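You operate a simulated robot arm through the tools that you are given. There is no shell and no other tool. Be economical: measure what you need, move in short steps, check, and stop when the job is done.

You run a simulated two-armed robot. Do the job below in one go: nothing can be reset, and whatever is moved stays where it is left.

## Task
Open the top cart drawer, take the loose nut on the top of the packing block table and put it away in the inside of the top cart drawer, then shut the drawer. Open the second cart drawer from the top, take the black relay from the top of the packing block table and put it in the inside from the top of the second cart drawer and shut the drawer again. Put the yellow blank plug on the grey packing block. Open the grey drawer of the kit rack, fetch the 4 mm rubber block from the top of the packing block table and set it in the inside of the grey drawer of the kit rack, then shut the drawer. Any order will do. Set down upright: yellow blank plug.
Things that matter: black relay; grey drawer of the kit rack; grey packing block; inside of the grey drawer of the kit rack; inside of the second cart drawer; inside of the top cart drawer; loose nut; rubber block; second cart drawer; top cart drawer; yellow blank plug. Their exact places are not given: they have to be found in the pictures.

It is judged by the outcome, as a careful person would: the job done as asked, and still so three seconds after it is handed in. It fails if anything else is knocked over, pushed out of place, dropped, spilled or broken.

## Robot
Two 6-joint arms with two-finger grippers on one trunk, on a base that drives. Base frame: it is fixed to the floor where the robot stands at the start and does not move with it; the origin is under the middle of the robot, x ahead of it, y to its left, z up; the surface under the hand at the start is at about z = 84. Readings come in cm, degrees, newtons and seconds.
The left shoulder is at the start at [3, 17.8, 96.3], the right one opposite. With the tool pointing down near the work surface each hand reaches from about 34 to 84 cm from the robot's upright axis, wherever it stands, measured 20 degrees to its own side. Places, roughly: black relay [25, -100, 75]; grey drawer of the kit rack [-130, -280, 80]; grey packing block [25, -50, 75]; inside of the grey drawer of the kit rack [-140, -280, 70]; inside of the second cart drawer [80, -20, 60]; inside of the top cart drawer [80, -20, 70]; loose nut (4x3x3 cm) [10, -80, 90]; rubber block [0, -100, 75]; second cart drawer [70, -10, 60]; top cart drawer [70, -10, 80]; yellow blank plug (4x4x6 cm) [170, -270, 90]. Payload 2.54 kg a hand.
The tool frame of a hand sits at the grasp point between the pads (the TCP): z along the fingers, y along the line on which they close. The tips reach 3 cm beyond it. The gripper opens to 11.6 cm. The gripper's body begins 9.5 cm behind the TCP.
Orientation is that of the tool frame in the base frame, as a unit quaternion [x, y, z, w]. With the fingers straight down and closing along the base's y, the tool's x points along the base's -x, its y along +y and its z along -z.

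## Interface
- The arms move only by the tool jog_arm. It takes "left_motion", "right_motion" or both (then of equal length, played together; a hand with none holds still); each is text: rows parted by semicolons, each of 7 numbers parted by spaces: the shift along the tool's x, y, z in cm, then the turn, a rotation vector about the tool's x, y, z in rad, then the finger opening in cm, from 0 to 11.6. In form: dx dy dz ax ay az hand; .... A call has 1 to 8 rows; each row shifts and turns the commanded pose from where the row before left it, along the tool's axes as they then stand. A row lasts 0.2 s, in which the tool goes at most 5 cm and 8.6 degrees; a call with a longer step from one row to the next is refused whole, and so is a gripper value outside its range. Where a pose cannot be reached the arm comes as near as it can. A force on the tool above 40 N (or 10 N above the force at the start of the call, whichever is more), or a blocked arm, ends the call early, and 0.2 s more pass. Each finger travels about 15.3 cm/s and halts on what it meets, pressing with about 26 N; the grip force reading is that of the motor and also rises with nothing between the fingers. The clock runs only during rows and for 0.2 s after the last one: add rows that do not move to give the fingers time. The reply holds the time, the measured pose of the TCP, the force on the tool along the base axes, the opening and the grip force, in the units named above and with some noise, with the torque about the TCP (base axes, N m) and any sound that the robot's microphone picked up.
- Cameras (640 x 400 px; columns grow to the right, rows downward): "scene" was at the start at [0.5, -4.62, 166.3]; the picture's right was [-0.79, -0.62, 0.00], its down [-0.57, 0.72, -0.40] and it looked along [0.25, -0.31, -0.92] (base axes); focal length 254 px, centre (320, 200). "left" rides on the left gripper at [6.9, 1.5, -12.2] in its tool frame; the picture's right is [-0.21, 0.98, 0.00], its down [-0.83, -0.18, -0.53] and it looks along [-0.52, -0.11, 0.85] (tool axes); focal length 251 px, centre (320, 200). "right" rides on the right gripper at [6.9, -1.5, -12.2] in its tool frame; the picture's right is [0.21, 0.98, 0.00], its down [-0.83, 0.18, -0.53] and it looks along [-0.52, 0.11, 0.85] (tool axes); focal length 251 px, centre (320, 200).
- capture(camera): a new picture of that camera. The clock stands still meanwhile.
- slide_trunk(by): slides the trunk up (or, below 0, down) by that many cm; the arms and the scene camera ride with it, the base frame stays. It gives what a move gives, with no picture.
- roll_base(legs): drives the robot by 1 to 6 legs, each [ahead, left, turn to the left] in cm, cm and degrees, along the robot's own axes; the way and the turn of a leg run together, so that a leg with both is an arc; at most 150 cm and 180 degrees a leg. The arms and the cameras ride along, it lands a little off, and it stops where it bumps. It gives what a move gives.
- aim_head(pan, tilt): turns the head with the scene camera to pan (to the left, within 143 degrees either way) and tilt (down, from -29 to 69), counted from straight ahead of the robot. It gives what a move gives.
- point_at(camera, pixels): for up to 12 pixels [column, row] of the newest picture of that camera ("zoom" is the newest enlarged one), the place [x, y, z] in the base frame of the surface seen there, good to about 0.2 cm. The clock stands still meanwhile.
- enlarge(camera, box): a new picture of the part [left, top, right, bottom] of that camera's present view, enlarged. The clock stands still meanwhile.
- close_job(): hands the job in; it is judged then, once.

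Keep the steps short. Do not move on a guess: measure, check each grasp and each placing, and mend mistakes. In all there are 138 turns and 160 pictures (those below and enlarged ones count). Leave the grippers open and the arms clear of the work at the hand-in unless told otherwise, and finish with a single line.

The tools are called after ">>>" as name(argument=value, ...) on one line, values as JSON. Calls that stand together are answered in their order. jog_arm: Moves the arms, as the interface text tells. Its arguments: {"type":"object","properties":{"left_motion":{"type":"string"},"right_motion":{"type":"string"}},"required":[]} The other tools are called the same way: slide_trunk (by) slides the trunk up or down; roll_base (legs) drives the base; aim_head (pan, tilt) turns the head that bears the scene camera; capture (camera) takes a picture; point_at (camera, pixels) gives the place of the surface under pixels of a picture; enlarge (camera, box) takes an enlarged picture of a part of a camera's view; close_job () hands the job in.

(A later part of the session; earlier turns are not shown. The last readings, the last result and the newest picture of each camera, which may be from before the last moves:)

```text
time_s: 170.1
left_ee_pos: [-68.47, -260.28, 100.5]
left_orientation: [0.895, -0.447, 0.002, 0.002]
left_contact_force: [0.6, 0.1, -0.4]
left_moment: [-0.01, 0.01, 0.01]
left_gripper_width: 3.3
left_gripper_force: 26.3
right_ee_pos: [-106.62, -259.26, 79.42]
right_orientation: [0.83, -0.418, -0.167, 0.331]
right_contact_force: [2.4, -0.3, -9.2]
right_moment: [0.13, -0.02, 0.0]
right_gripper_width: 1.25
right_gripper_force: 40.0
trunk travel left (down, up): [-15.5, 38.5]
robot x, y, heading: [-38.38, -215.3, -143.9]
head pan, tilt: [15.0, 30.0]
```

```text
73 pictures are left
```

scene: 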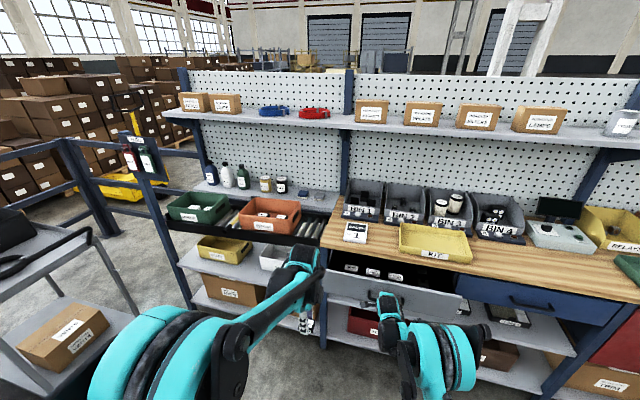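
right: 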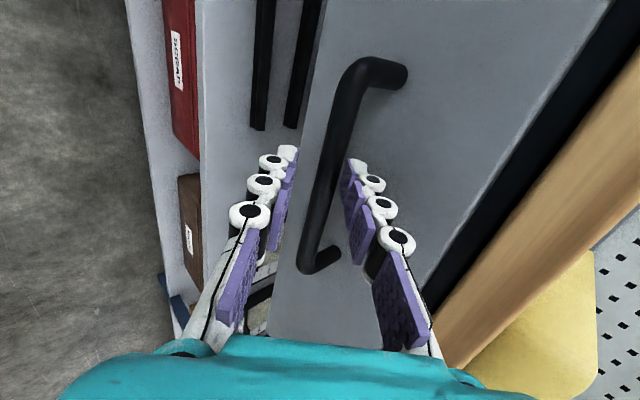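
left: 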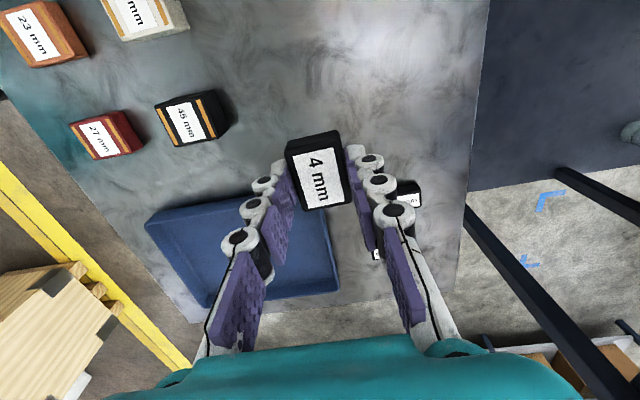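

13 cm open so far. I pull 10 more, release and look inside.

>>> roll_base(legs=[[-10, 0, 0]])

>>> jog_arm(right_motion="0 0 0 0 0 0 3.2; 0 0 -2 0 0 0 3.2; 0 0 -4 0 0 0 3.2; 0 0 -4 0 0 0 3.2; -1 2 -4 0 0 0 3.2; -3 2 -3 0 0 0 3.2; -4 0 0 0 0 0 3.2; -4 0 0 0 0 0 3.2")

>>> aim_head(pan=5, tilt=50)

>>> capture(camera="scene")

>>> capture(camera="left")

```text
time_s: 171.2
left_ee_pos: [-60.14, -254.18, 100.41]
left_orientation: [0.895, -0.447, 0.003, 0.001]
left_contact_force: [-0.1, 0.4, -0.1]
left_moment: [-0.01, 0.0, 0.01]
left_gripper_width: 3.28
left_gripper_force: 26.4
right_ee_pos: [-98.5, -253.31, 79.28]
right_orientation: [0.83, -0.418, -0.166, 0.33]
right_contact_force: [7.8, -7.7, -6.9]
right_moment: [-0.12, -0.18, 0.27]
right_gripper_width: 1.26
right_gripper_force: 39.4
trunk travel left (down, up): [-15.5, 38.5]
robot x, y, heading: [-30.47, -208.73, -143.5]
head pan, tilt: [15.0, 30.0]
```

```text
time_s: 173.0
left_ee_pos: [-60.28, -254.12, 100.54]
left_orientation: [0.895, -0.446, 0.004, 0.002]
left_contact_force: [0.8, 0.7, -0.6]
left_moment: [-0.03, -0.01, -0.03]
left_gripper_width: 3.26
left_gripper_force: 25.8
right_ee_pos: [-98.68, -238.09, 94.46]
right_orientation: [0.83, -0.417, -0.166, 0.332]
right_contact_force: [0.7, 0.7, -0.3]
right_moment: [-0.01, -0.01, 0.03]
right_gripper_width: 3.2
right_gripper_force: 0.1
trunk travel left (down, up): [-15.5, 38.5]
robot x, y, heading: [-30.18, -209.07, -143.6]
head pan, tilt: [15.0, 30.0]
```

```text
time_s: 173.8
left_ee_pos: [-60.18, -254.23, 100.64]
left_orientation: [0.895, -0.446, 0.002, 0.001]
left_contact_force: [-0.6, -0.7, -0.7]
left_moment: [-0.03, -0.01, 0.0]
left_gripper_width: 3.27
left_gripper_force: 26.1
right_ee_pos: [-98.57, -238.21, 94.37]
right_orientation: [0.829, -0.418, -0.167, 0.331]
right_contact_force: [1.3, 0.0, -0.8]
right_moment: [-0.02, 0.01, 0.02]
right_gripper_width: 3.19
right_gripper_force: 0.1
trunk travel left (down, up): [-15.5, 38.5]
robot x, y, heading: [-30.47, -209.24, -143.6]
head pan, tilt: [5.0, 50.0]
```

```text
72 pictures are left
```

scene: 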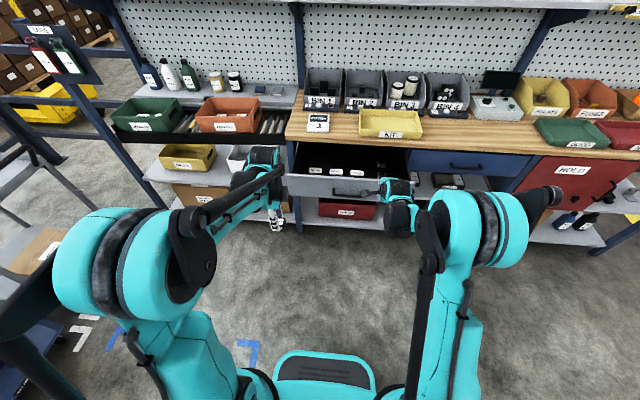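

```text
71 pictures are left
```

left: 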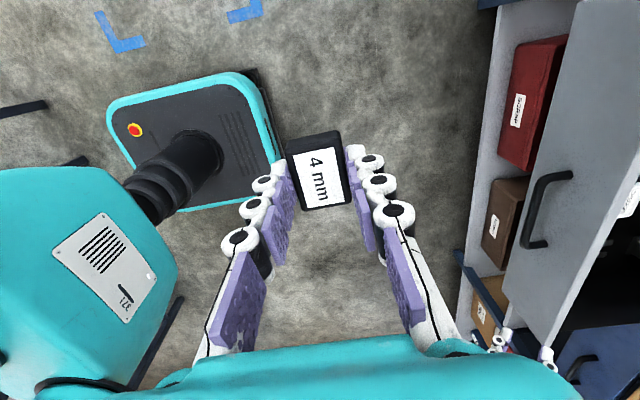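

>>> enlarge(camera="scene", box=[260, 125, 420, 225])

>>> point_at(camera="zoom", pixels=[[135, 100], [220, 180], [310, 184], [395, 184], [120, 210], [500, 225], [250, 120], [420, 130], [160, 150], [350, 215], [300, 150]])

```text
4.00 times, centred on (340, 175) of scene
```

zoom: 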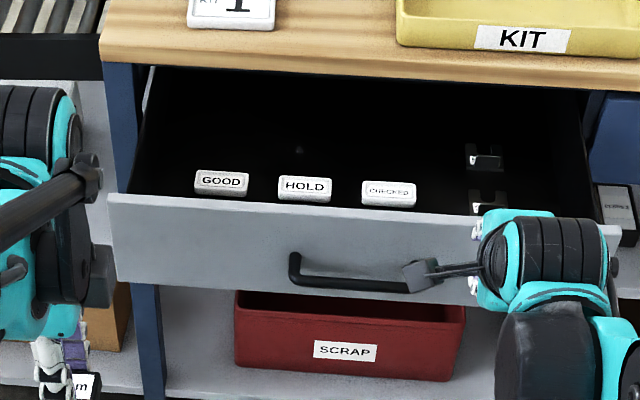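

```text
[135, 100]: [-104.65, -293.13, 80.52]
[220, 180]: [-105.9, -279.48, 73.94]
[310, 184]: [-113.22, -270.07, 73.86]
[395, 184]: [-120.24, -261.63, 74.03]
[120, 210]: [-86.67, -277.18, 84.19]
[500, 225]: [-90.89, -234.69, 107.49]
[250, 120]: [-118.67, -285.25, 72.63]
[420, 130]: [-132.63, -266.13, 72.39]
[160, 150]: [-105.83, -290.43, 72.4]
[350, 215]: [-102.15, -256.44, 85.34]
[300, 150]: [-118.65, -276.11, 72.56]
```

The drawer has three stamps in a row and free floor (z≈72.5) before them. I'll put the block at about (-103, -269). I raise the trunk, retract the right arm, and drive forward 24 cm.

>>> slide_trunk(by=8)

>>> jog_arm(right_motion="-1 -2.9 -2.75 0 0 0 3.2; -1 -2.9 -2.75 0 0 0 3.2; -1 -2.9 -2.75 0 0 0 3.2")

>>> roll_base(legs=[[24, 0, 0]])

>>> capture(camera="left")

```text
time_s: 175.0
left_ee_pos: [-60.27, -254.26, 108.49]
left_orientation: [0.895, -0.447, 0.003, 0.002]
left_contact_force: [0.4, 0.0, 0.3]
left_moment: [0.01, 0.0, 0.01]
left_gripper_width: 3.25
left_gripper_force: 26.1
right_ee_pos: [-98.7, -238.15, 102.38]
right_orientation: [0.829, -0.418, -0.167, 0.331]
right_contact_force: [-0.3, 0.0, -0.4]
right_moment: [0.0, -0.04, 0.04]
right_gripper_width: 3.2
right_gripper_force: 0.1
trunk travel left (down, up): [-23.5, 30.5]
robot x, y, heading: [-30.34, -209.32, -143.7]
head pan, tilt: [5.0, 50.0]
```

```text
time_s: 175.8
left_ee_pos: [-60.12, -254.07, 108.56]
left_orientation: [0.895, -0.445, 0.003, 0.001]
left_contact_force: [0.4, 0.6, -1.0]
left_moment: [-0.04, 0.0, 0.01]
left_gripper_width: 3.25
left_gripper_force: 26.1
right_ee_pos: [-90.77, -228.6, 102.69]
right_orientation: [0.829, -0.418, -0.166, 0.331]
right_contact_force: [0.1, 0.6, 0.3]
right_moment: [-0.05, -0.02, 0.01]
right_gripper_width: 3.22
right_gripper_force: 0.1
trunk travel left (down, up): [-23.5, 30.5]
robot x, y, heading: [-30.29, -209.21, -143.8]
head pan, tilt: [5.0, 50.0]
```

```text
time_s: 177.6
left_ee_pos: [-78.82, -268.26, 108.38]
left_orientation: [0.896, -0.445, 0.002, 0.001]
left_contact_force: [-0.2, -0.6, -0.7]
left_moment: [-0.02, -0.05, -0.03]
left_gripper_width: 3.23
left_gripper_force: 26.2
right_ee_pos: [-109.57, -242.93, 102.4]
right_orientation: [0.831, -0.416, -0.165, 0.33]
right_contact_force: [0.6, -0.3, -0.1]
right_moment: [0.0, -0.02, 0.01]
right_gripper_width: 3.17
right_gripper_force: 0.1
trunk travel left (down, up): [-23.5, 30.5]
robot x, y, heading: [-49.37, -222.94, -143.6]
head pan, tilt: [5.0, 50.0]
```

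```text
69 pictures are left
```

left: 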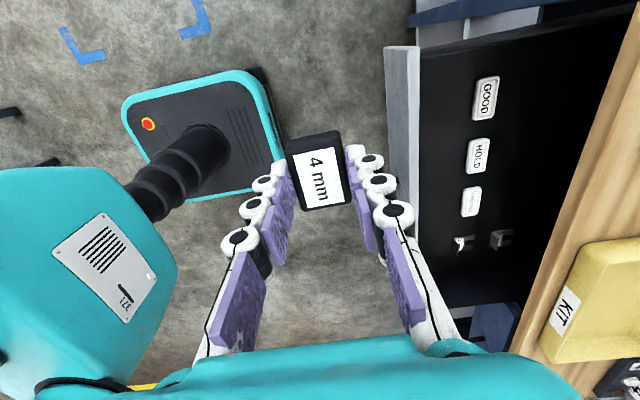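

>>> point_at(camera="left", pixels=[[402, 110], [418, 110], [440, 120], [486, 97], [478, 155], [471, 202], [460, 160], [430, 200], [395, 60]])

```text
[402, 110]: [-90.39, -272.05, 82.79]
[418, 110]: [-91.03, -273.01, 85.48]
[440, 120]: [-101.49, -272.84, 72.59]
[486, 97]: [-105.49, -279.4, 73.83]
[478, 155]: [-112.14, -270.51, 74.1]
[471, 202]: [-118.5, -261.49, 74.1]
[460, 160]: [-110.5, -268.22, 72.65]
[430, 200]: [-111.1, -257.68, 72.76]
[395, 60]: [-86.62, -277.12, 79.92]
```

>>> jog_arm(left_motion="-2.8 3.99 0 0 0 0 0; -2.8 3.99 0 0 0 0 0; -2.8 3.99 0 0 0 0 0; -2.8 3.99 0 0 0 0 0; -2.8 3.99 0 0 0 0 0; 0 0 4 0 0 0 0; 0 0 4 0 0 0 0; 0 0 4 0 0 0 0")

>>> capture(camera="left")

>>> capture(camera="scene")

```text
time_s: 179.4
left_ee_pos: [-103.1, -269.3, 96.35]
left_orientation: [0.895, -0.445, 0.002, 0.001]
left_contact_force: [-0.3, 0.2, 0.2]
left_moment: [0.0, 0.01, 0.01]
left_gripper_width: 3.29
left_gripper_force: 26.0
right_ee_pos: [-109.69, -242.97, 102.54]
right_orientation: [0.831, -0.416, -0.165, 0.331]
right_contact_force: [0.7, -0.4, 0.6]
right_moment: [0.0, 0.02, 0.02]
right_gripper_width: 3.2
right_gripper_force: 0.0
trunk travel left (down, up): [-23.5, 30.5]
robot x, y, heading: [-49.34, -223.06, -143.0]
head pan, tilt: [5.0, 50.0]
```

```text
68 pictures are left
```

left: 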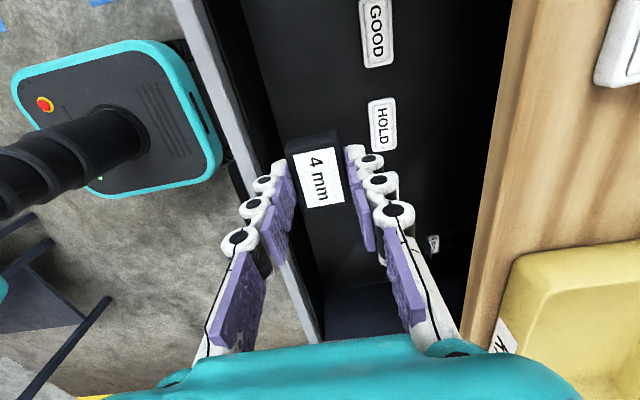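

```text
67 pictures are left
```

scene: 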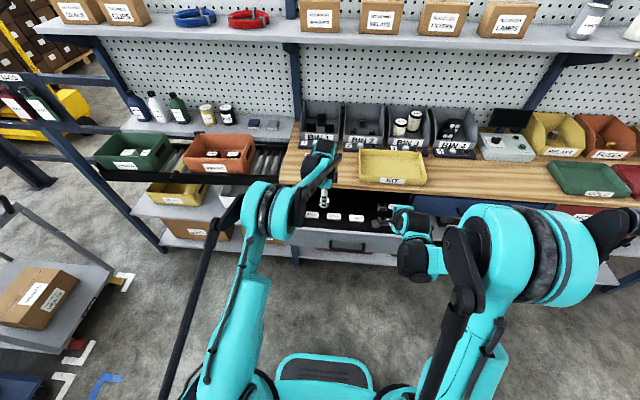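

Clear. I descend to just above the floor.

>>> jog_arm(left_motion="0 0 4 0 0 0 0; 0 0 4 0 0 0 0; 0 0 4 0 0 0 0; 0 0 4 0 0 0 0; 0 0 3.5 0 0 0 0; 0 0 0.5 0 0 0 0")

>>> capture(camera="left")

```text
time_s: 180.8
left_ee_pos: [-103.04, -269.15, 76.52]
left_orientation: [0.896, -0.444, 0.003, 0.002]
left_contact_force: [0.5, -0.3, -0.1]
left_moment: [0.02, -0.01, 0.02]
left_gripper_width: 3.25
left_gripper_force: 26.2
right_ee_pos: [-109.66, -242.93, 102.65]
right_orientation: [0.831, -0.416, -0.166, 0.331]
right_contact_force: [0.0, -0.7, 0.9]
right_moment: [-0.03, 0.0, -0.03]
right_gripper_width: 3.19
right_gripper_force: 0.0
trunk travel left (down, up): [-23.5, 30.5]
robot x, y, heading: [-48.95, -223.04, -143.3]
head pan, tilt: [5.0, 50.0]
```

```text
66 pictures are left
```

left: 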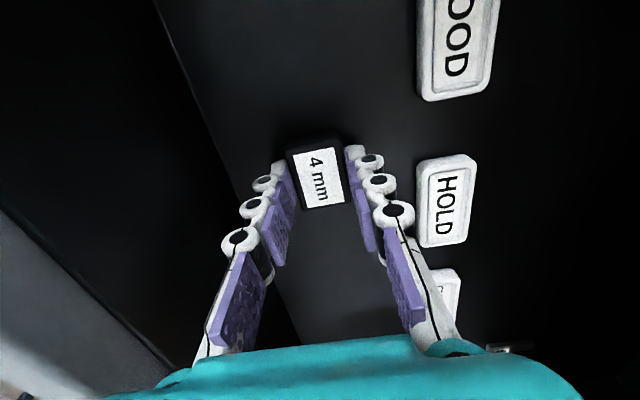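

>>> jog_arm(left_motion="0 0 0.4 0 0 0 0; 0 0 0 0 0 0 4.6; 0 0 0 0 0 0 4.6; 0 0 -3 0 0 0 4.6; 0 0 -4 0 0 0 4.6; 0 0 -4 0 0 0 4.6; 0 0 -4 0 0 0 4.6; 0 0 -4 0 0 0 4.6")

>>> capture(camera="left")

```text
time_s: 182.6
left_ee_pos: [-103.04, -268.85, 95.41]
left_orientation: [0.895, -0.445, 0.002, 0.001]
left_contact_force: [0.5, 0.3, -0.1]
left_moment: [-0.02, 0.03, 0.0]
left_gripper_width: 4.61
left_gripper_force: 0.2
right_ee_pos: [-109.51, -242.85, 102.61]
right_orientation: [0.831, -0.415, -0.165, 0.331]
right_contact_force: [-0.1, -0.5, 0.0]
right_moment: [0.02, 0.01, 0.01]
right_gripper_width: 3.23
right_gripper_force: 0.0
trunk travel left (down, up): [-23.5, 30.5]
robot x, y, heading: [-48.97, -222.99, -143.1]
head pan, tilt: [5.0, 50.0]
```

```text
65 pictures are left
```

left: 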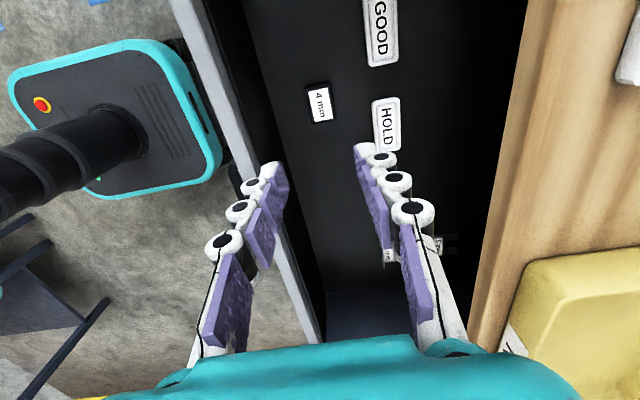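

The block rests in the drawer. I lift and retract the left hand, fist the right, and back up 12 cm with trunk down 10 to set up the push.

>>> jog_arm(left_motion="0 0 -4 0 0 0 4.6; 0 0 -4 0 0 0 4.6; 0 -4 -3 0 0 0 6; 2 -4.5 0 0 0 0 6; 2 -4.5 0 0 0 0 6; 2 -4.5 0 0 0 0 6; 2 -4.5 0 0 0 0 6", right_motion="0 0 0 0 0 0 0; 0 0 0 0 0 0 0; 0 0 0 0 0 0 0; 0 0 0 0 0 0 0; 0 0 0 0 0 0 0; 0 0 0 0 0 0 0; 0 0 0 0 0 0 0")

>>> roll_base(legs=[[-12, 0, -0.4]])

>>> slide_trunk(by=-10)

>>> jog_arm(right_motion="1.5 -0.4 3.1 0 0 0 0; 1.5 -0.4 3.1 0 0 0 0; 1.5 -0.4 3.1 0 0 0 0; 1.5 -0.4 3.1 0 0 0 0")

>>> capture(camera="right")

>>> capture(camera="scene")

```text
time_s: 184.2
left_ee_pos: [-80.32, -262.13, 106.15]
left_orientation: [0.896, -0.445, 0.002, 0.001]
left_contact_force: [1.1, 0.4, 0.2]
left_moment: [-0.05, 0.04, -0.02]
left_gripper_width: 5.98
left_gripper_force: 0.0
right_ee_pos: [-109.43, -242.95, 102.65]
right_orientation: [0.831, -0.416, -0.166, 0.332]
right_contact_force: [0.6, 0.4, 0.1]
right_moment: [0.01, 0.0, 0.02]
right_gripper_width: 0.01
right_gripper_force: 25.9
trunk travel left (down, up): [-23.5, 30.5]
robot x, y, heading: [-48.77, -222.96, -143.4]
head pan, tilt: [5.0, 50.0]
```

```text
time_s: 185.4
left_ee_pos: [-71.06, -254.73, 106.18]
left_orientation: [0.894, -0.448, 0.001, 0.002]
left_contact_force: [-0.2, -0.8, -0.4]
left_moment: [-0.07, 0.05, -0.01]
left_gripper_width: 6.01
left_gripper_force: 0.0
right_ee_pos: [-99.91, -235.16, 102.67]
right_orientation: [0.829, -0.419, -0.167, 0.331]
right_contact_force: [-0.4, 1.1, -0.1]
right_moment: [-0.01, 0.0, -0.02]
right_gripper_width: 0.01
right_gripper_force: 26.0
trunk travel left (down, up): [-23.5, 30.5]
robot x, y, heading: [-39.35, -215.95, -144.0]
head pan, tilt: [5.0, 50.0]
```

```text
time_s: 186.7
left_ee_pos: [-71.27, -254.59, 96.09]
left_orientation: [0.894, -0.447, 0.001, 0.001]
left_contact_force: [-0.2, 0.3, -0.3]
left_moment: [-0.03, 0.0, 0.0]
left_gripper_width: 6.0
left_gripper_force: 0.0
right_ee_pos: [-99.95, -235.17, 92.54]
right_orientation: [0.829, -0.42, -0.168, 0.33]
right_contact_force: [0.1, -0.5, 0.4]
right_moment: [0.03, -0.01, 0.01]
right_gripper_width: 0.01
right_gripper_force: 26.0
trunk travel left (down, up): [-13.5, 40.5]
robot x, y, heading: [-39.41, -215.66, -143.6]
head pan, tilt: [5.0, 50.0]
```

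```text
time_s: 187.7
left_ee_pos: [-71.19, -254.9, 96.02]
left_orientation: [0.894, -0.448, 0.002, 0.001]
left_contact_force: [-0.6, 0.1, 0.0]
left_moment: [0.03, 0.02, 0.0]
left_gripper_width: 5.98
left_gripper_force: 0.0
right_ee_pos: [-102.35, -244.38, 82.52]
right_orientation: [0.829, -0.42, -0.167, 0.329]
right_contact_force: [0.5, -0.1, 0.6]
right_moment: [-0.01, 0.02, -0.01]
right_gripper_width: 0.0
right_gripper_force: 26.3
trunk travel left (down, up): [-13.5, 40.5]
robot x, y, heading: [-39.19, -215.93, -143.9]
head pan, tilt: [5.0, 50.0]
```

```text
64 pictures are left
```

right: 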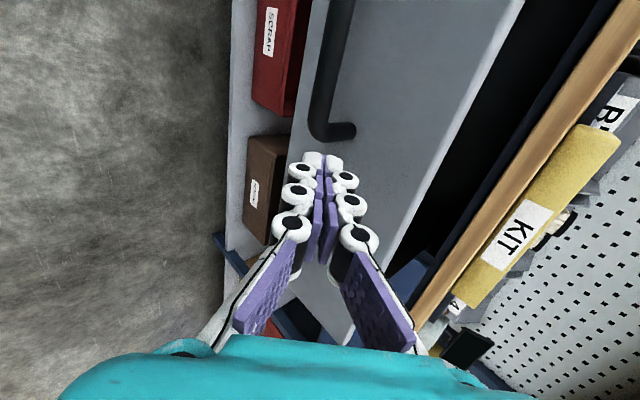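

```text
63 pictures are left
```

scene: 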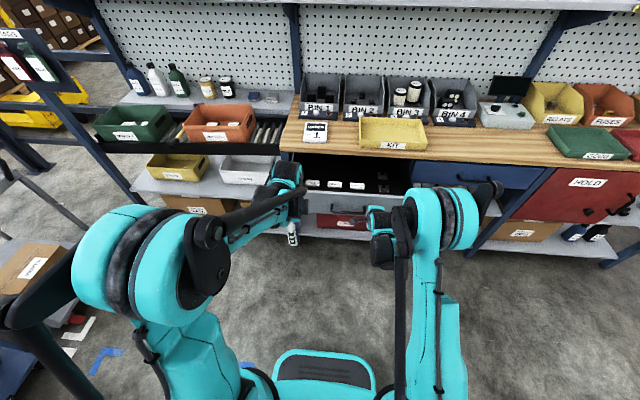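

>>> roll_base(legs=[[21, 0, 0]])

>>> roll_base(legs=[[7.5, 0, 0]])

>>> capture(camera="right")

```text
time_s: 189.4
left_ee_pos: [-88.28, -267.35, 95.97]
left_orientation: [0.894, -0.447, 0.002, 0.001]
left_contact_force: [0.1, -0.4, -0.1]
left_moment: [0.04, -0.04, 0.0]
left_gripper_width: 6.0
left_gripper_force: 0.0
right_ee_pos: [-119.29, -256.95, 82.65]
right_orientation: [0.829, -0.419, -0.167, 0.33]
right_contact_force: [-0.3, 0.1, -0.1]
right_moment: [-0.03, 0.02, -0.03]
right_gripper_width: 0.0
right_gripper_force: 25.9
trunk travel left (down, up): [-13.5, 40.5]
robot x, y, heading: [-56.47, -228.41, -143.7]
head pan, tilt: [5.0, 50.0]
```

```text
time_s: 190.5
left_ee_pos: [-93.57, -271.31, 95.98]
left_orientation: [0.895, -0.447, 0.002, 0.002]
left_contact_force: [0.8, 0.1, 0.0]
left_moment: [-0.03, 0.02, 0.0]
left_gripper_width: 5.98
left_gripper_force: 0.0
right_ee_pos: [-124.36, -260.67, 82.55]
right_orientation: [0.831, -0.419, -0.164, 0.326]
right_contact_force: [-0.3, 1.5, -0.4]
right_moment: [0.01, 0.0, -0.02]
right_gripper_width: 0.0
right_gripper_force: 26.4
trunk travel left (down, up): [-13.5, 40.5]
robot x, y, heading: [-61.88, -232.26, -143.6]
head pan, tilt: [5.0, 50.0]
stopped in leg 1: the force on the tool passed its limit at 63 N (the readings are from after the stop); the commanded pose is now the measured one
```

```text
62 pictures are left
```

right: 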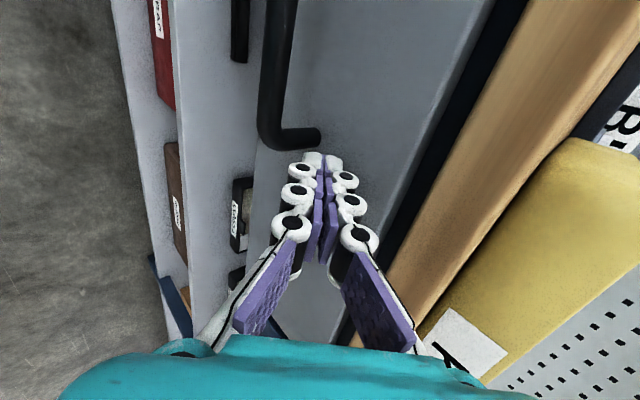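

>>> point_at(camera="right", pixels=[[360, 60], [400, 40], [340, 90], [330, 40]])

>>> roll_base(legs=[[-35, 0, 0]])

>>> slide_trunk(by=14)

>>> capture(camera="scene")

>>> aim_head(pan=110, tilt=25)

>>> capture(camera="scene")

```text
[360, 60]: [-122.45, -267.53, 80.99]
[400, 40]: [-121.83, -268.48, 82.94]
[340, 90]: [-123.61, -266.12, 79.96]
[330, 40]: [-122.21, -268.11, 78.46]
```

```text
time_s: 192.7
left_ee_pos: [-65.62, -250.92, 96.02]
left_orientation: [0.896, -0.445, 0.001, 0.002]
left_contact_force: [0.5, 0.3, -0.3]
left_moment: [-0.05, 0.03, 0.01]
left_gripper_width: 6.02
left_gripper_force: 0.0
right_ee_pos: [-96.53, -240.36, 82.58]
right_orientation: [0.831, -0.418, -0.164, 0.328]
right_contact_force: [0.5, 0.2, 0.2]
right_moment: [-0.01, -0.01, -0.02]
right_gripper_width: 0.0
right_gripper_force: 25.9
trunk travel left (down, up): [-13.5, 40.5]
robot x, y, heading: [-33.96, -211.96, -143.4]
head pan, tilt: [5.0, 50.0]
```

```text
time_s: 194.4
left_ee_pos: [-65.78, -251.02, 110.08]
left_orientation: [0.896, -0.444, 0.003, 0.001]
left_contact_force: [0.1, 0.2, 0.3]
left_moment: [0.02, 0.02, 0.01]
left_gripper_width: 5.98
left_gripper_force: 0.2
right_ee_pos: [-96.56, -240.61, 96.43]
right_orientation: [0.831, -0.418, -0.163, 0.327]
right_contact_force: [-0.4, 0.2, 0.3]
right_moment: [0.02, -0.01, -0.02]
right_gripper_width: 0.02
right_gripper_force: 25.6
trunk travel left (down, up): [-27.5, 26.5]
robot x, y, heading: [-34.51, -211.95, -143.5]
head pan, tilt: [5.0, 50.0]
```

```text
61 pictures are left
```

scene: 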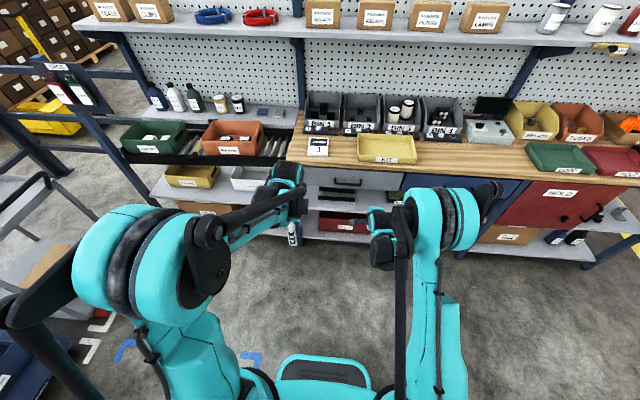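

```text
time_s: 196.2
left_ee_pos: [-65.81, -251.13, 110.0]
left_orientation: [0.896, -0.445, 0.003, 0.001]
left_contact_force: [0.2, 0.6, 1.0]
left_moment: [0.03, 0.0, -0.04]
left_gripper_width: 6.0
left_gripper_force: 0.1
right_ee_pos: [-96.61, -240.69, 96.54]
right_orientation: [0.832, -0.418, -0.163, 0.327]
right_contact_force: [0.6, 0.0, 0.4]
right_moment: [0.03, -0.03, 0.03]
right_gripper_width: 0.01
right_gripper_force: 26.3
trunk travel left (down, up): [-27.5, 26.5]
robot x, y, heading: [-34.22, -212.08, -143.6]
head pan, tilt: [110.0, 25.0]
```

```text
60 pictures are left
```

scene: 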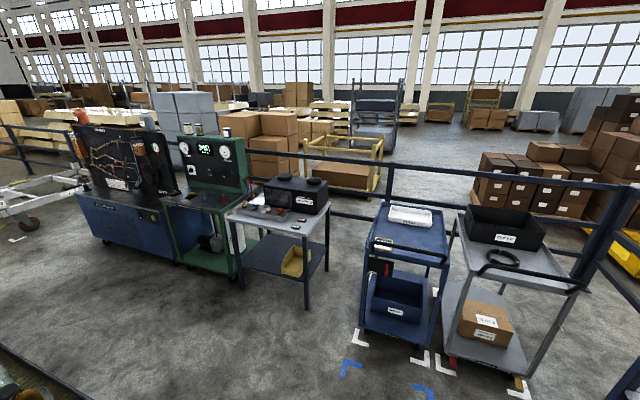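

The grey drawer is flush and shut. In the new view there are the test stations; I search there for the yellow blank plug.

>>> enlarge(camera="scene", box=[160, 160, 340, 272])

>>> enlarge(camera="scene", box=[225, 180, 321, 240])

>>> point_at(camera="scene", pixels=[[262, 208], [230, 215], [297, 232], [328, 208], [305, 308], [242, 288], [180, 195], [90, 250], [370, 320], [195, 205]])

```text
3.56 times, centred on (250, 216) of scene
```

zoom: 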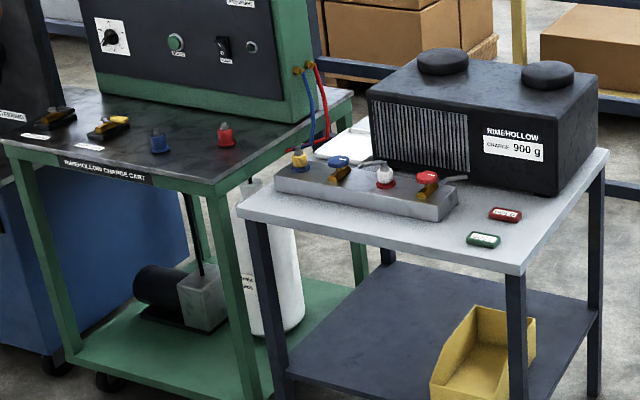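

```text
6.67 times, centred on (273, 210) of scene
```

zoom: 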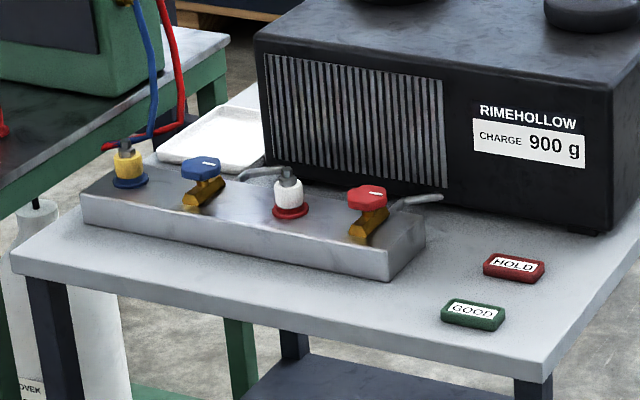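

```text
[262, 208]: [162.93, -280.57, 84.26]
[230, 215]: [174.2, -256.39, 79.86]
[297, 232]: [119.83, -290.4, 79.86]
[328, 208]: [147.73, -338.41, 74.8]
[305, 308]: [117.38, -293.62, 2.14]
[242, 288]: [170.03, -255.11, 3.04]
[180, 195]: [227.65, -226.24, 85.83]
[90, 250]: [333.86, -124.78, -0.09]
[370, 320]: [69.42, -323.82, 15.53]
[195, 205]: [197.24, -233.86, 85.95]
```

The yellow plug sits on the blue-ringed port of the manifold on the small table (zoom (125,165)). I check the passage between the barrel rack and the stations.

>>> aim_head(pan=143, tilt=25)

>>> capture(camera="scene")

```text
time_s: 197.2
left_ee_pos: [-65.81, -251.05, 110.0]
left_orientation: [0.895, -0.446, 0.002, 0.001]
left_contact_force: [-0.1, -0.3, 0.4]
left_moment: [0.04, -0.02, -0.05]
left_gripper_width: 5.99
left_gripper_force: 0.1
right_ee_pos: [-96.61, -240.57, 96.46]
right_orientation: [0.832, -0.417, -0.164, 0.327]
right_contact_force: [-0.6, -0.5, -0.1]
right_moment: [-0.05, 0.01, -0.01]
right_gripper_width: 0.0
right_gripper_force: 26.4
trunk travel left (down, up): [-27.5, 26.5]
robot x, y, heading: [-34.05, -211.68, -143.7]
head pan, tilt: [143.0, 25.0]
```

```text
57 pictures are left
```

scene: 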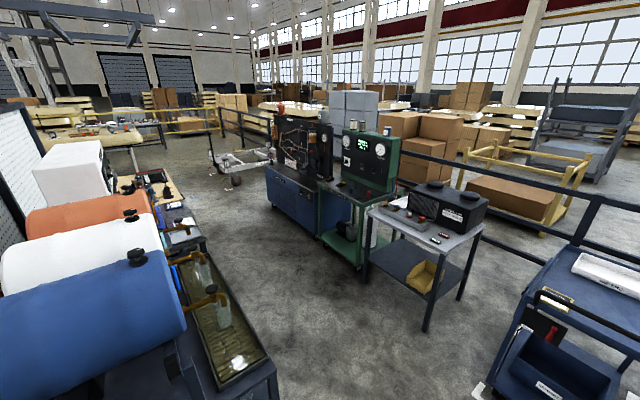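

>>> point_at(camera="scene", pixels=[[278, 372], [200, 262], [200, 235], [370, 265], [425, 325], [365, 215], [465, 250], [530, 310], [480, 398], [250, 310], [278, 300]])

>>> enlarge(camera="scene", box=[330, 180, 490, 280])

>>> point_at(camera="zoom", pixels=[[265, 88], [275, 102], [262, 70], [360, 140], [300, 130]])

```text
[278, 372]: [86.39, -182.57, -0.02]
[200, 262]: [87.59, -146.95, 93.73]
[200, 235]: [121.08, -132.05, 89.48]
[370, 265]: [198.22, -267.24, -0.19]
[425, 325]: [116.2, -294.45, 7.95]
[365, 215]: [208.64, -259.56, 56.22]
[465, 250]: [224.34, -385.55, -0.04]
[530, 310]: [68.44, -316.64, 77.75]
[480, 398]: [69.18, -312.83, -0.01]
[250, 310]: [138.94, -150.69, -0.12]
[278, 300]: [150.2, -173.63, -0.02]
```

```text
4.00 times, centred on (410, 230) of scene
```

zoom: 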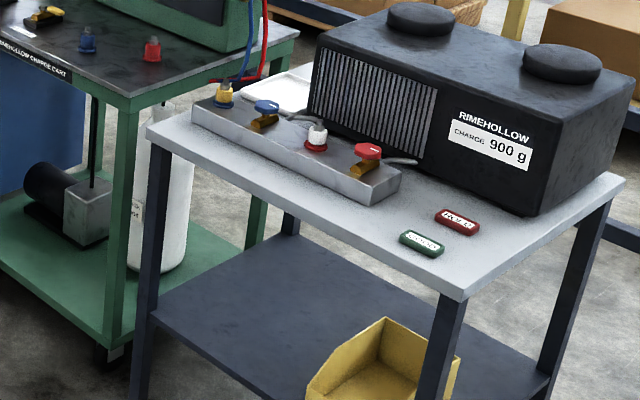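

```text
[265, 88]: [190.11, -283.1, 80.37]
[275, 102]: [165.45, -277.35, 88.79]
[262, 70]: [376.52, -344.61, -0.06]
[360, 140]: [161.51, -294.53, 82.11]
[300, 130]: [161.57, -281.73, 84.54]
```

>>> point_at(camera="zoom", pixels=[[223, 95], [224, 105], [224, 86], [316, 135], [160, 150], [470, 290], [620, 185], [212, 110]])

>>> jog_arm(right_motion="0 -2.9 -2.75 0 0 0 0; 0 -2.9 -2.75 0 0 0 0; 0 -2.9 -2.75 0 0 0 0; 0 -2.9 -2.75 0 0 0 0; 0 -2.9 -2.75 0 0 0 0")

>>> roll_base(legs=[[0, 0, 90]])

```text
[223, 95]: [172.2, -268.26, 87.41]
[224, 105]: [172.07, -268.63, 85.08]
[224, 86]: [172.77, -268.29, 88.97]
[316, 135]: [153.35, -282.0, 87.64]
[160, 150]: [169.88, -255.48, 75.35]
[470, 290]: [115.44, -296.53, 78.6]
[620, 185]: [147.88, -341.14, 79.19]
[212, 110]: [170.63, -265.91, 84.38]
```

```text
time_s: 198.4
left_ee_pos: [-65.58, -250.82, 110.12]
left_orientation: [0.895, -0.446, 0.002, 0.002]
left_contact_force: [0.2, -0.3, -0.3]
left_moment: [-0.02, 0.04, 0.01]
left_gripper_width: 6.03
left_gripper_force: 0.1
right_ee_pos: [-84.73, -232.21, 104.62]
right_orientation: [0.832, -0.417, -0.163, 0.327]
right_contact_force: [-0.4, 0.7, 0.1]
right_moment: [-0.01, 0.0, 0.03]
right_gripper_width: 0.0
right_gripper_force: 25.5
right hand out of reach, approached as far as the arm can: row 2, 3, 4, 5
trunk travel left (down, up): [-27.5, 26.5]
robot x, y, heading: [-34.13, -212.23, -143.6]
head pan, tilt: [143.0, 25.0]
```

```text
time_s: 202.6
left_ee_pos: [5.35, -242.98, 109.9]
left_orientation: [0.946, 0.325, 0.004, 0.0]
left_contact_force: [0.0, 0.6, 1.1]
left_moment: [-0.03, -0.05, 0.0]
left_gripper_width: 5.98
left_gripper_force: 0.0
right_ee_pos: [-13.0, -262.22, 104.56]
right_orientation: [0.882, 0.3, 0.118, 0.345]
right_contact_force: [-0.4, 0.0, -0.6]
right_moment: [-0.02, 0.01, 0.02]
right_gripper_width: 0.0
right_gripper_force: 26.0
trunk travel left (down, up): [-27.5, 26.5]
robot x, y, heading: [-34.32, -211.81, -52.6]
head pan, tilt: [143.0, 25.0]
```

>>> roll_base(legs=[[0, 0, -0.9], [78, 0, 0], [0, 60, 0]])

>>> aim_head(pan=25, tilt=35)

>>> capture(camera="scene")

>>> aim_head(pan=110, tilt=45)

>>> capture(camera="scene")

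```text
time_s: 210.2
left_ee_pos: [100.62, -270.6, 110.06]
left_orientation: [0.947, 0.32, 0.003, 0.0]
left_contact_force: [-0.2, 0.3, -0.4]
left_moment: [-0.02, 0.01, -0.01]
left_gripper_width: 6.03
left_gripper_force: 0.0
right_ee_pos: [81.95, -289.72, 104.53]
right_orientation: [0.884, 0.293, 0.115, 0.346]
right_contact_force: [-0.4, -0.2, -0.2]
right_moment: [-0.03, -0.01, -0.02]
right_gripper_width: 0.0
right_gripper_force: 26.1
trunk travel left (down, up): [-27.5, 26.5]
robot x, y, heading: [61.3, -238.73, -53.2]
head pan, tilt: [143.0, 25.0]
```

```text
time_s: 212.2
left_ee_pos: [100.52, -270.6, 110.11]
left_orientation: [0.948, 0.319, 0.002, 0.0]
left_contact_force: [0.4, -0.6, -0.2]
left_moment: [-0.02, 0.02, 0.01]
left_gripper_width: 6.0
left_gripper_force: 0.1
right_ee_pos: [81.98, -289.74, 104.63]
right_orientation: [0.883, 0.294, 0.116, 0.346]
right_contact_force: [0.3, 0.6, -0.4]
right_moment: [0.03, 0.01, 0.03]
right_gripper_width: 0.04
right_gripper_force: 25.5
trunk travel left (down, up): [-27.5, 26.5]
robot x, y, heading: [61.59, -238.87, -53.7]
head pan, tilt: [25.0, 35.0]
```

```text
55 pictures are left
```

scene: 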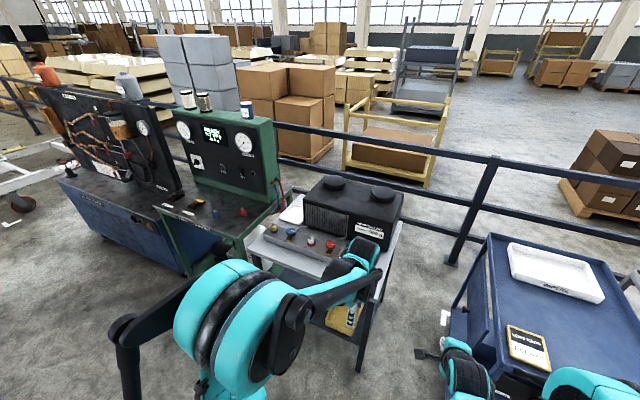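

```text
time_s: 213.8
left_ee_pos: [100.64, -270.46, 109.93]
left_orientation: [0.948, 0.32, 0.002, 0.0]
left_contact_force: [-0.3, 0.8, -0.6]
left_moment: [0.0, 0.01, 0.01]
left_gripper_width: 5.97
left_gripper_force: 0.1
right_ee_pos: [81.98, -289.63, 104.57]
right_orientation: [0.884, 0.294, 0.115, 0.346]
right_contact_force: [0.3, -0.3, 0.6]
right_moment: [-0.01, -0.02, 0.0]
right_gripper_width: 0.0
right_gripper_force: 26.4
trunk travel left (down, up): [-27.5, 26.5]
robot x, y, heading: [61.5, -238.85, -53.5]
head pan, tilt: [110.0, 45.0]
```

```text
54 pictures are left
```

scene: 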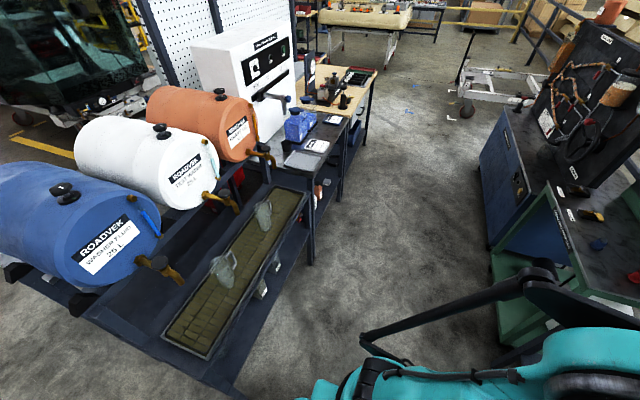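

>>> point_at(camera="scene", pixels=[[240, 370], [310, 240], [365, 345], [500, 330], [495, 230], [300, 370], [345, 380], [180, 275]])

```text
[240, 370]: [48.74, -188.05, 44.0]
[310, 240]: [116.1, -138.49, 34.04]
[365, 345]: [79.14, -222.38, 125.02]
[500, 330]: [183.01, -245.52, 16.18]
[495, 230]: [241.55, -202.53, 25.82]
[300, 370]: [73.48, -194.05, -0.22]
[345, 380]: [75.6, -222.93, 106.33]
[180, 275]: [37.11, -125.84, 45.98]
```

Rack back edge is at u≈181, so there's plenty of room. I slide 55 cm left and 18 cm ahead to the plug's table.

>>> roll_base(legs=[[0, 55, 0], [18, 0, 0]])

>>> aim_head(pan=0, tilt=50)

>>> capture(camera="scene")

>>> capture(camera="left")

```text
time_s: 218.1
left_ee_pos: [155.4, -252.72, 110.09]
left_orientation: [0.948, 0.317, 0.003, -0.001]
left_contact_force: [-0.4, -0.5, -0.3]
left_moment: [0.03, 0.01, 0.02]
left_gripper_width: 6.0
left_gripper_force: 0.0
right_ee_pos: [136.53, -271.83, 104.46]
right_orientation: [0.884, 0.29, 0.114, 0.347]
right_contact_force: [0.4, -0.2, -0.5]
right_moment: [-0.01, 0.03, 0.0]
right_gripper_width: 0.0
right_gripper_force: 25.9
trunk travel left (down, up): [-27.5, 26.5]
robot x, y, heading: [116.15, -221.21, -53.6]
head pan, tilt: [110.0, 45.0]
```

```text
time_s: 219.9
left_ee_pos: [155.29, -252.65, 110.07]
left_orientation: [0.949, 0.317, 0.003, 0.0]
left_contact_force: [0.2, 0.1, -0.1]
left_moment: [0.0, 0.0, 0.05]
left_gripper_width: 6.0
left_gripper_force: 0.1
right_ee_pos: [136.48, -271.68, 104.46]
right_orientation: [0.884, 0.291, 0.115, 0.346]
right_contact_force: [0.5, 0.4, 0.8]
right_moment: [0.04, -0.02, -0.01]
right_gripper_width: 0.02
right_gripper_force: 25.8
trunk travel left (down, up): [-27.5, 26.5]
robot x, y, heading: [116.15, -220.88, -53.6]
head pan, tilt: [0.0, 50.0]
```

```text
53 pictures are left
```

scene: 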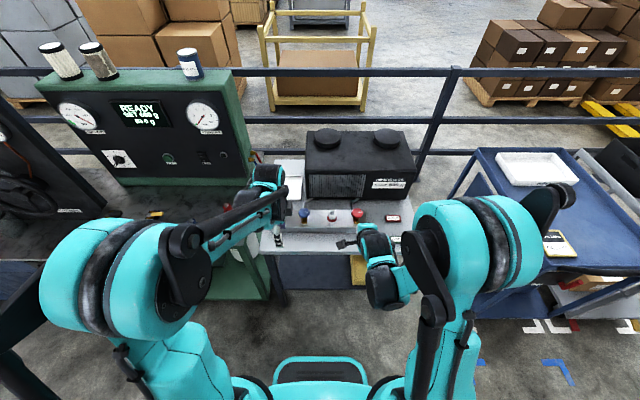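

```text
52 pictures are left
```

left: 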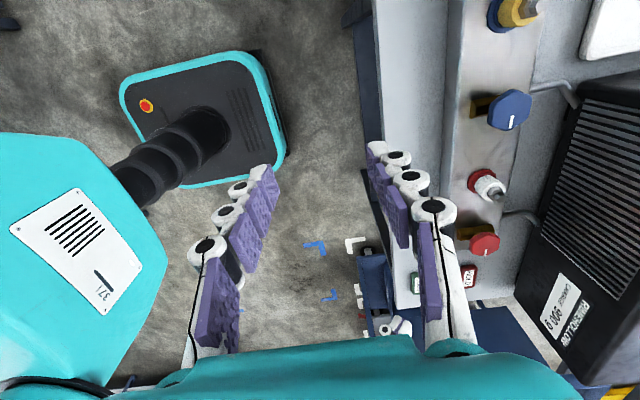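

>>> jog_arm(left_motion="3.5 2 0 0 0 0 7; 3.5 2 0 0 0 0 7; 3.5 2 0 0 0 0 7")

>>> capture(camera="left")

>>> enlarge(camera="left", box=[400, 0, 560, 140])

```text
time_s: 220.7
left_ee_pos: [167.39, -251.21, 110.11]
left_orientation: [0.948, 0.317, 0.002, 0.0]
left_contact_force: [0.8, 0.3, 0.3]
left_moment: [-0.03, 0.02, 0.03]
left_gripper_width: 7.0
left_gripper_force: 0.1
right_ee_pos: [136.51, -271.75, 104.54]
right_orientation: [0.885, 0.29, 0.113, 0.347]
right_contact_force: [0.1, 0.2, -0.5]
right_moment: [-0.01, 0.05, -0.05]
right_gripper_width: 0.01
right_gripper_force: 25.6
trunk travel left (down, up): [-27.5, 26.5]
robot x, y, heading: [116.3, -220.98, -53.5]
head pan, tilt: [0.0, 50.0]
```

```text
51 pictures are left
```

left: 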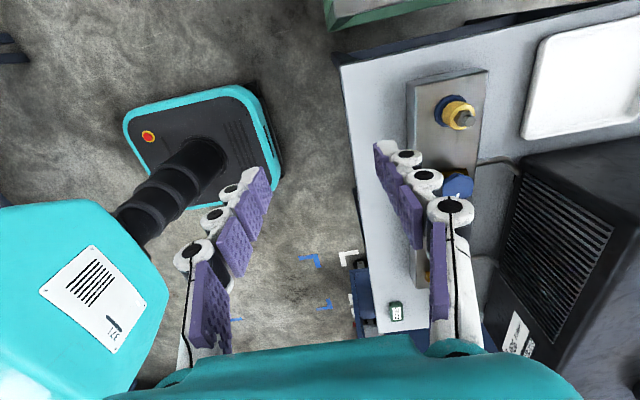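

```text
2.86 times, centred on (480, 70) of left
```

zoom: 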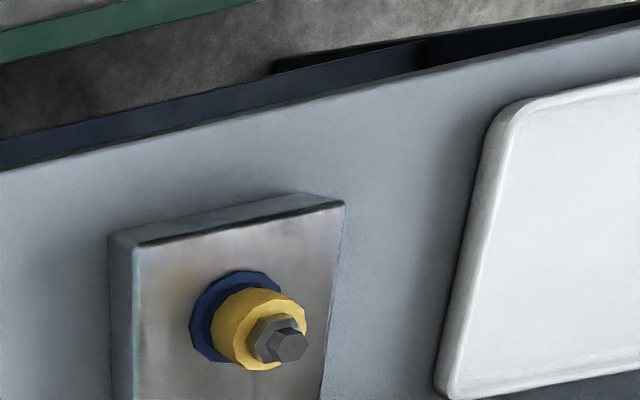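

>>> point_at(camera="zoom", pixels=[[290, 348], [275, 335], [245, 320], [215, 290], [265, 362], [300, 310], [235, 340], [150, 300], [320, 230], [210, 345]])

```text
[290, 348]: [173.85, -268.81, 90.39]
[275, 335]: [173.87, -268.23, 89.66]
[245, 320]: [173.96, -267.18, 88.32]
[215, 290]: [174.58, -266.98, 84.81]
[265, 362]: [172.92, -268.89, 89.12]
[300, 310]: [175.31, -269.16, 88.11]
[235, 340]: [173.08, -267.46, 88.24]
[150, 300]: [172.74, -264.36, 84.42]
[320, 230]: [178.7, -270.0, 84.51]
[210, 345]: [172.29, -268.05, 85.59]
```

The plug's axis is near (173.9, -268.5), yellow body z≈85.5–89, hex up to 90.4. I move above it and check surroundings.

>>> jog_arm(left_motion="-1.05 3.56 0 0 0 0 7; -1.05 3.56 0 0 0 0 7; -1.05 3.56 0 0 0 0 7; -1.05 3.56 0 0 0 0 7; -1.05 3.56 0 0 0 0 7; 0 0 4 0 0 0 7; 0 0 4 0 0 0 7; 0 0 0 0 0 0 7")

>>> capture(camera="left")

>>> enlarge(camera="scene", box=[200, 140, 360, 240])

```text
time_s: 222.5
left_ee_pos: [174.04, -268.48, 101.97]
left_orientation: [0.949, 0.317, 0.003, 0.0]
left_contact_force: [-0.6, 0.2, 0.4]
left_moment: [0.0, 0.0, 0.0]
left_gripper_width: 6.99
left_gripper_force: 0.0
right_ee_pos: [136.32, -271.78, 104.6]
right_orientation: [0.884, 0.29, 0.114, 0.347]
right_contact_force: [0.3, 0.1, 0.2]
right_moment: [-0.03, -0.01, -0.04]
right_gripper_width: 0.01
right_gripper_force: 25.9
trunk travel left (down, up): [-27.5, 26.5]
robot x, y, heading: [116.25, -220.76, -53.6]
head pan, tilt: [0.0, 50.0]
```

```text
49 pictures are left
```

left: 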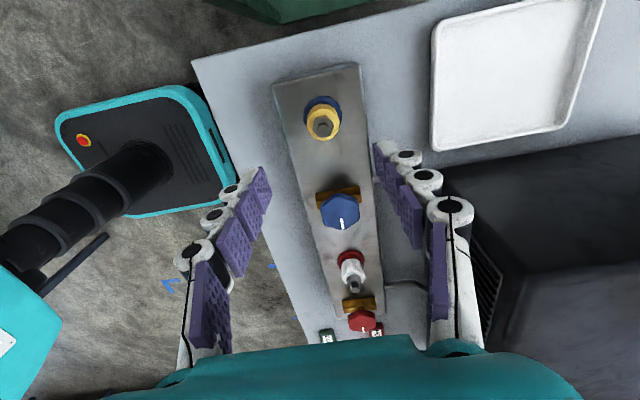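

```text
4.00 times, centred on (280, 190) of scene
```

zoom: 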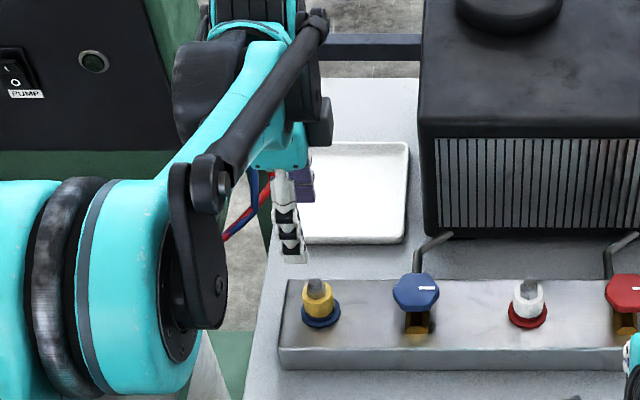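

>>> point_at(camera="left", pixels=[[324, 126], [335, 118], [312, 118], [323, 135], [325, 108]])

>>> point_at(camera="zoom", pixels=[[316, 283], [317, 300], [306, 302], [328, 302], [320, 320], [290, 300]])

>>> enlarge(camera="left", box=[280, 80, 376, 160])

```text
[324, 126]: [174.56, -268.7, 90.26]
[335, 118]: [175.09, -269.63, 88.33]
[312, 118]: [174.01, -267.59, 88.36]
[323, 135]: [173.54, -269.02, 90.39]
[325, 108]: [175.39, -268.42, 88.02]
```

```text
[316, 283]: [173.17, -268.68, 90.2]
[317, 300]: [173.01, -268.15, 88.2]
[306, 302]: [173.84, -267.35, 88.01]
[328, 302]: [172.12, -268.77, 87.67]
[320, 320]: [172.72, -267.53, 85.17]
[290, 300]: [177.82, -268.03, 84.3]
```

```text
5.00 times, centred on (328, 120) of left
```

zoom: 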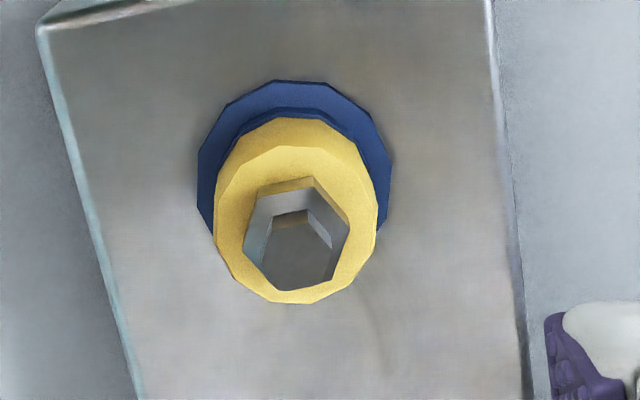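

>>> point_at(camera="zoom", pixels=[[224, 235], [368, 235], [297, 155], [290, 292], [270, 270], [325, 270], [325, 210]])

```text
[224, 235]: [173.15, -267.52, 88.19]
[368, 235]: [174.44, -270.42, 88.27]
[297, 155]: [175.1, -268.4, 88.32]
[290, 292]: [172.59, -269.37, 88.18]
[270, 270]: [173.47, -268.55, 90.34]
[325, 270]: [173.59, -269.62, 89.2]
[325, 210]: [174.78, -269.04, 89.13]
```

Plug centre (173.8, -268.95), body top 88.3. I correct 0.5 cm, descend to z≈89 and close.

>>> jog_arm(left_motion="-0.43 0.24 4 0 0 0 7; 0 0 4 0 0 0 6; 0 0 3 0 0 0 6; 0 0 1.9 0 0 0 6; 0 0 0 0 0 0 6")

>>> capture(camera="left")

>>> enlarge(camera="scene", box=[200, 140, 360, 240])

```text
time_s: 223.7
left_ee_pos: [173.64, -268.98, 89.14]
left_orientation: [0.949, 0.317, 0.002, 0.0]
left_contact_force: [0.8, -0.4, 0.3]
left_moment: [0.01, 0.0, -0.03]
left_gripper_width: 5.97
left_gripper_force: 0.1
right_ee_pos: [136.47, -271.68, 104.65]
right_orientation: [0.885, 0.29, 0.115, 0.346]
right_contact_force: [0.7, -0.4, -0.1]
right_moment: [0.0, -0.04, 0.01]
right_gripper_width: 0.01
right_gripper_force: 25.7
trunk travel left (down, up): [-27.5, 26.5]
robot x, y, heading: [116.28, -221.23, -53.6]
head pan, tilt: [0.0, 50.0]
```

```text
46 pictures are left
```

left: 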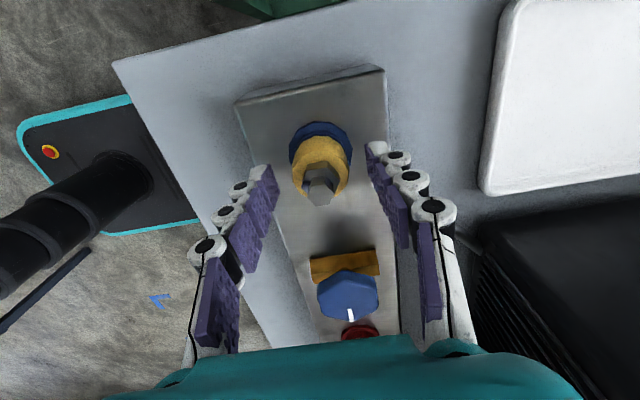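

```text
4.00 times, centred on (280, 190) of scene
```

zoom: 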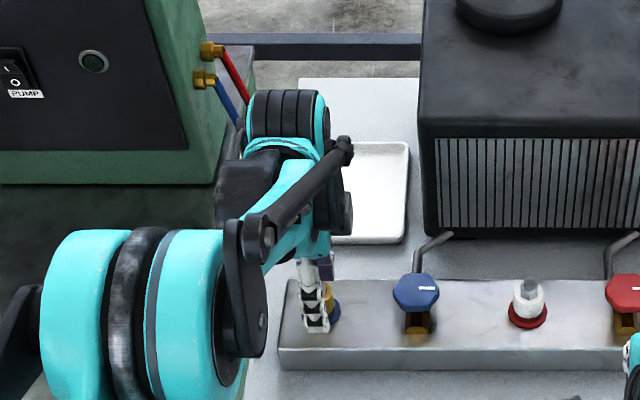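

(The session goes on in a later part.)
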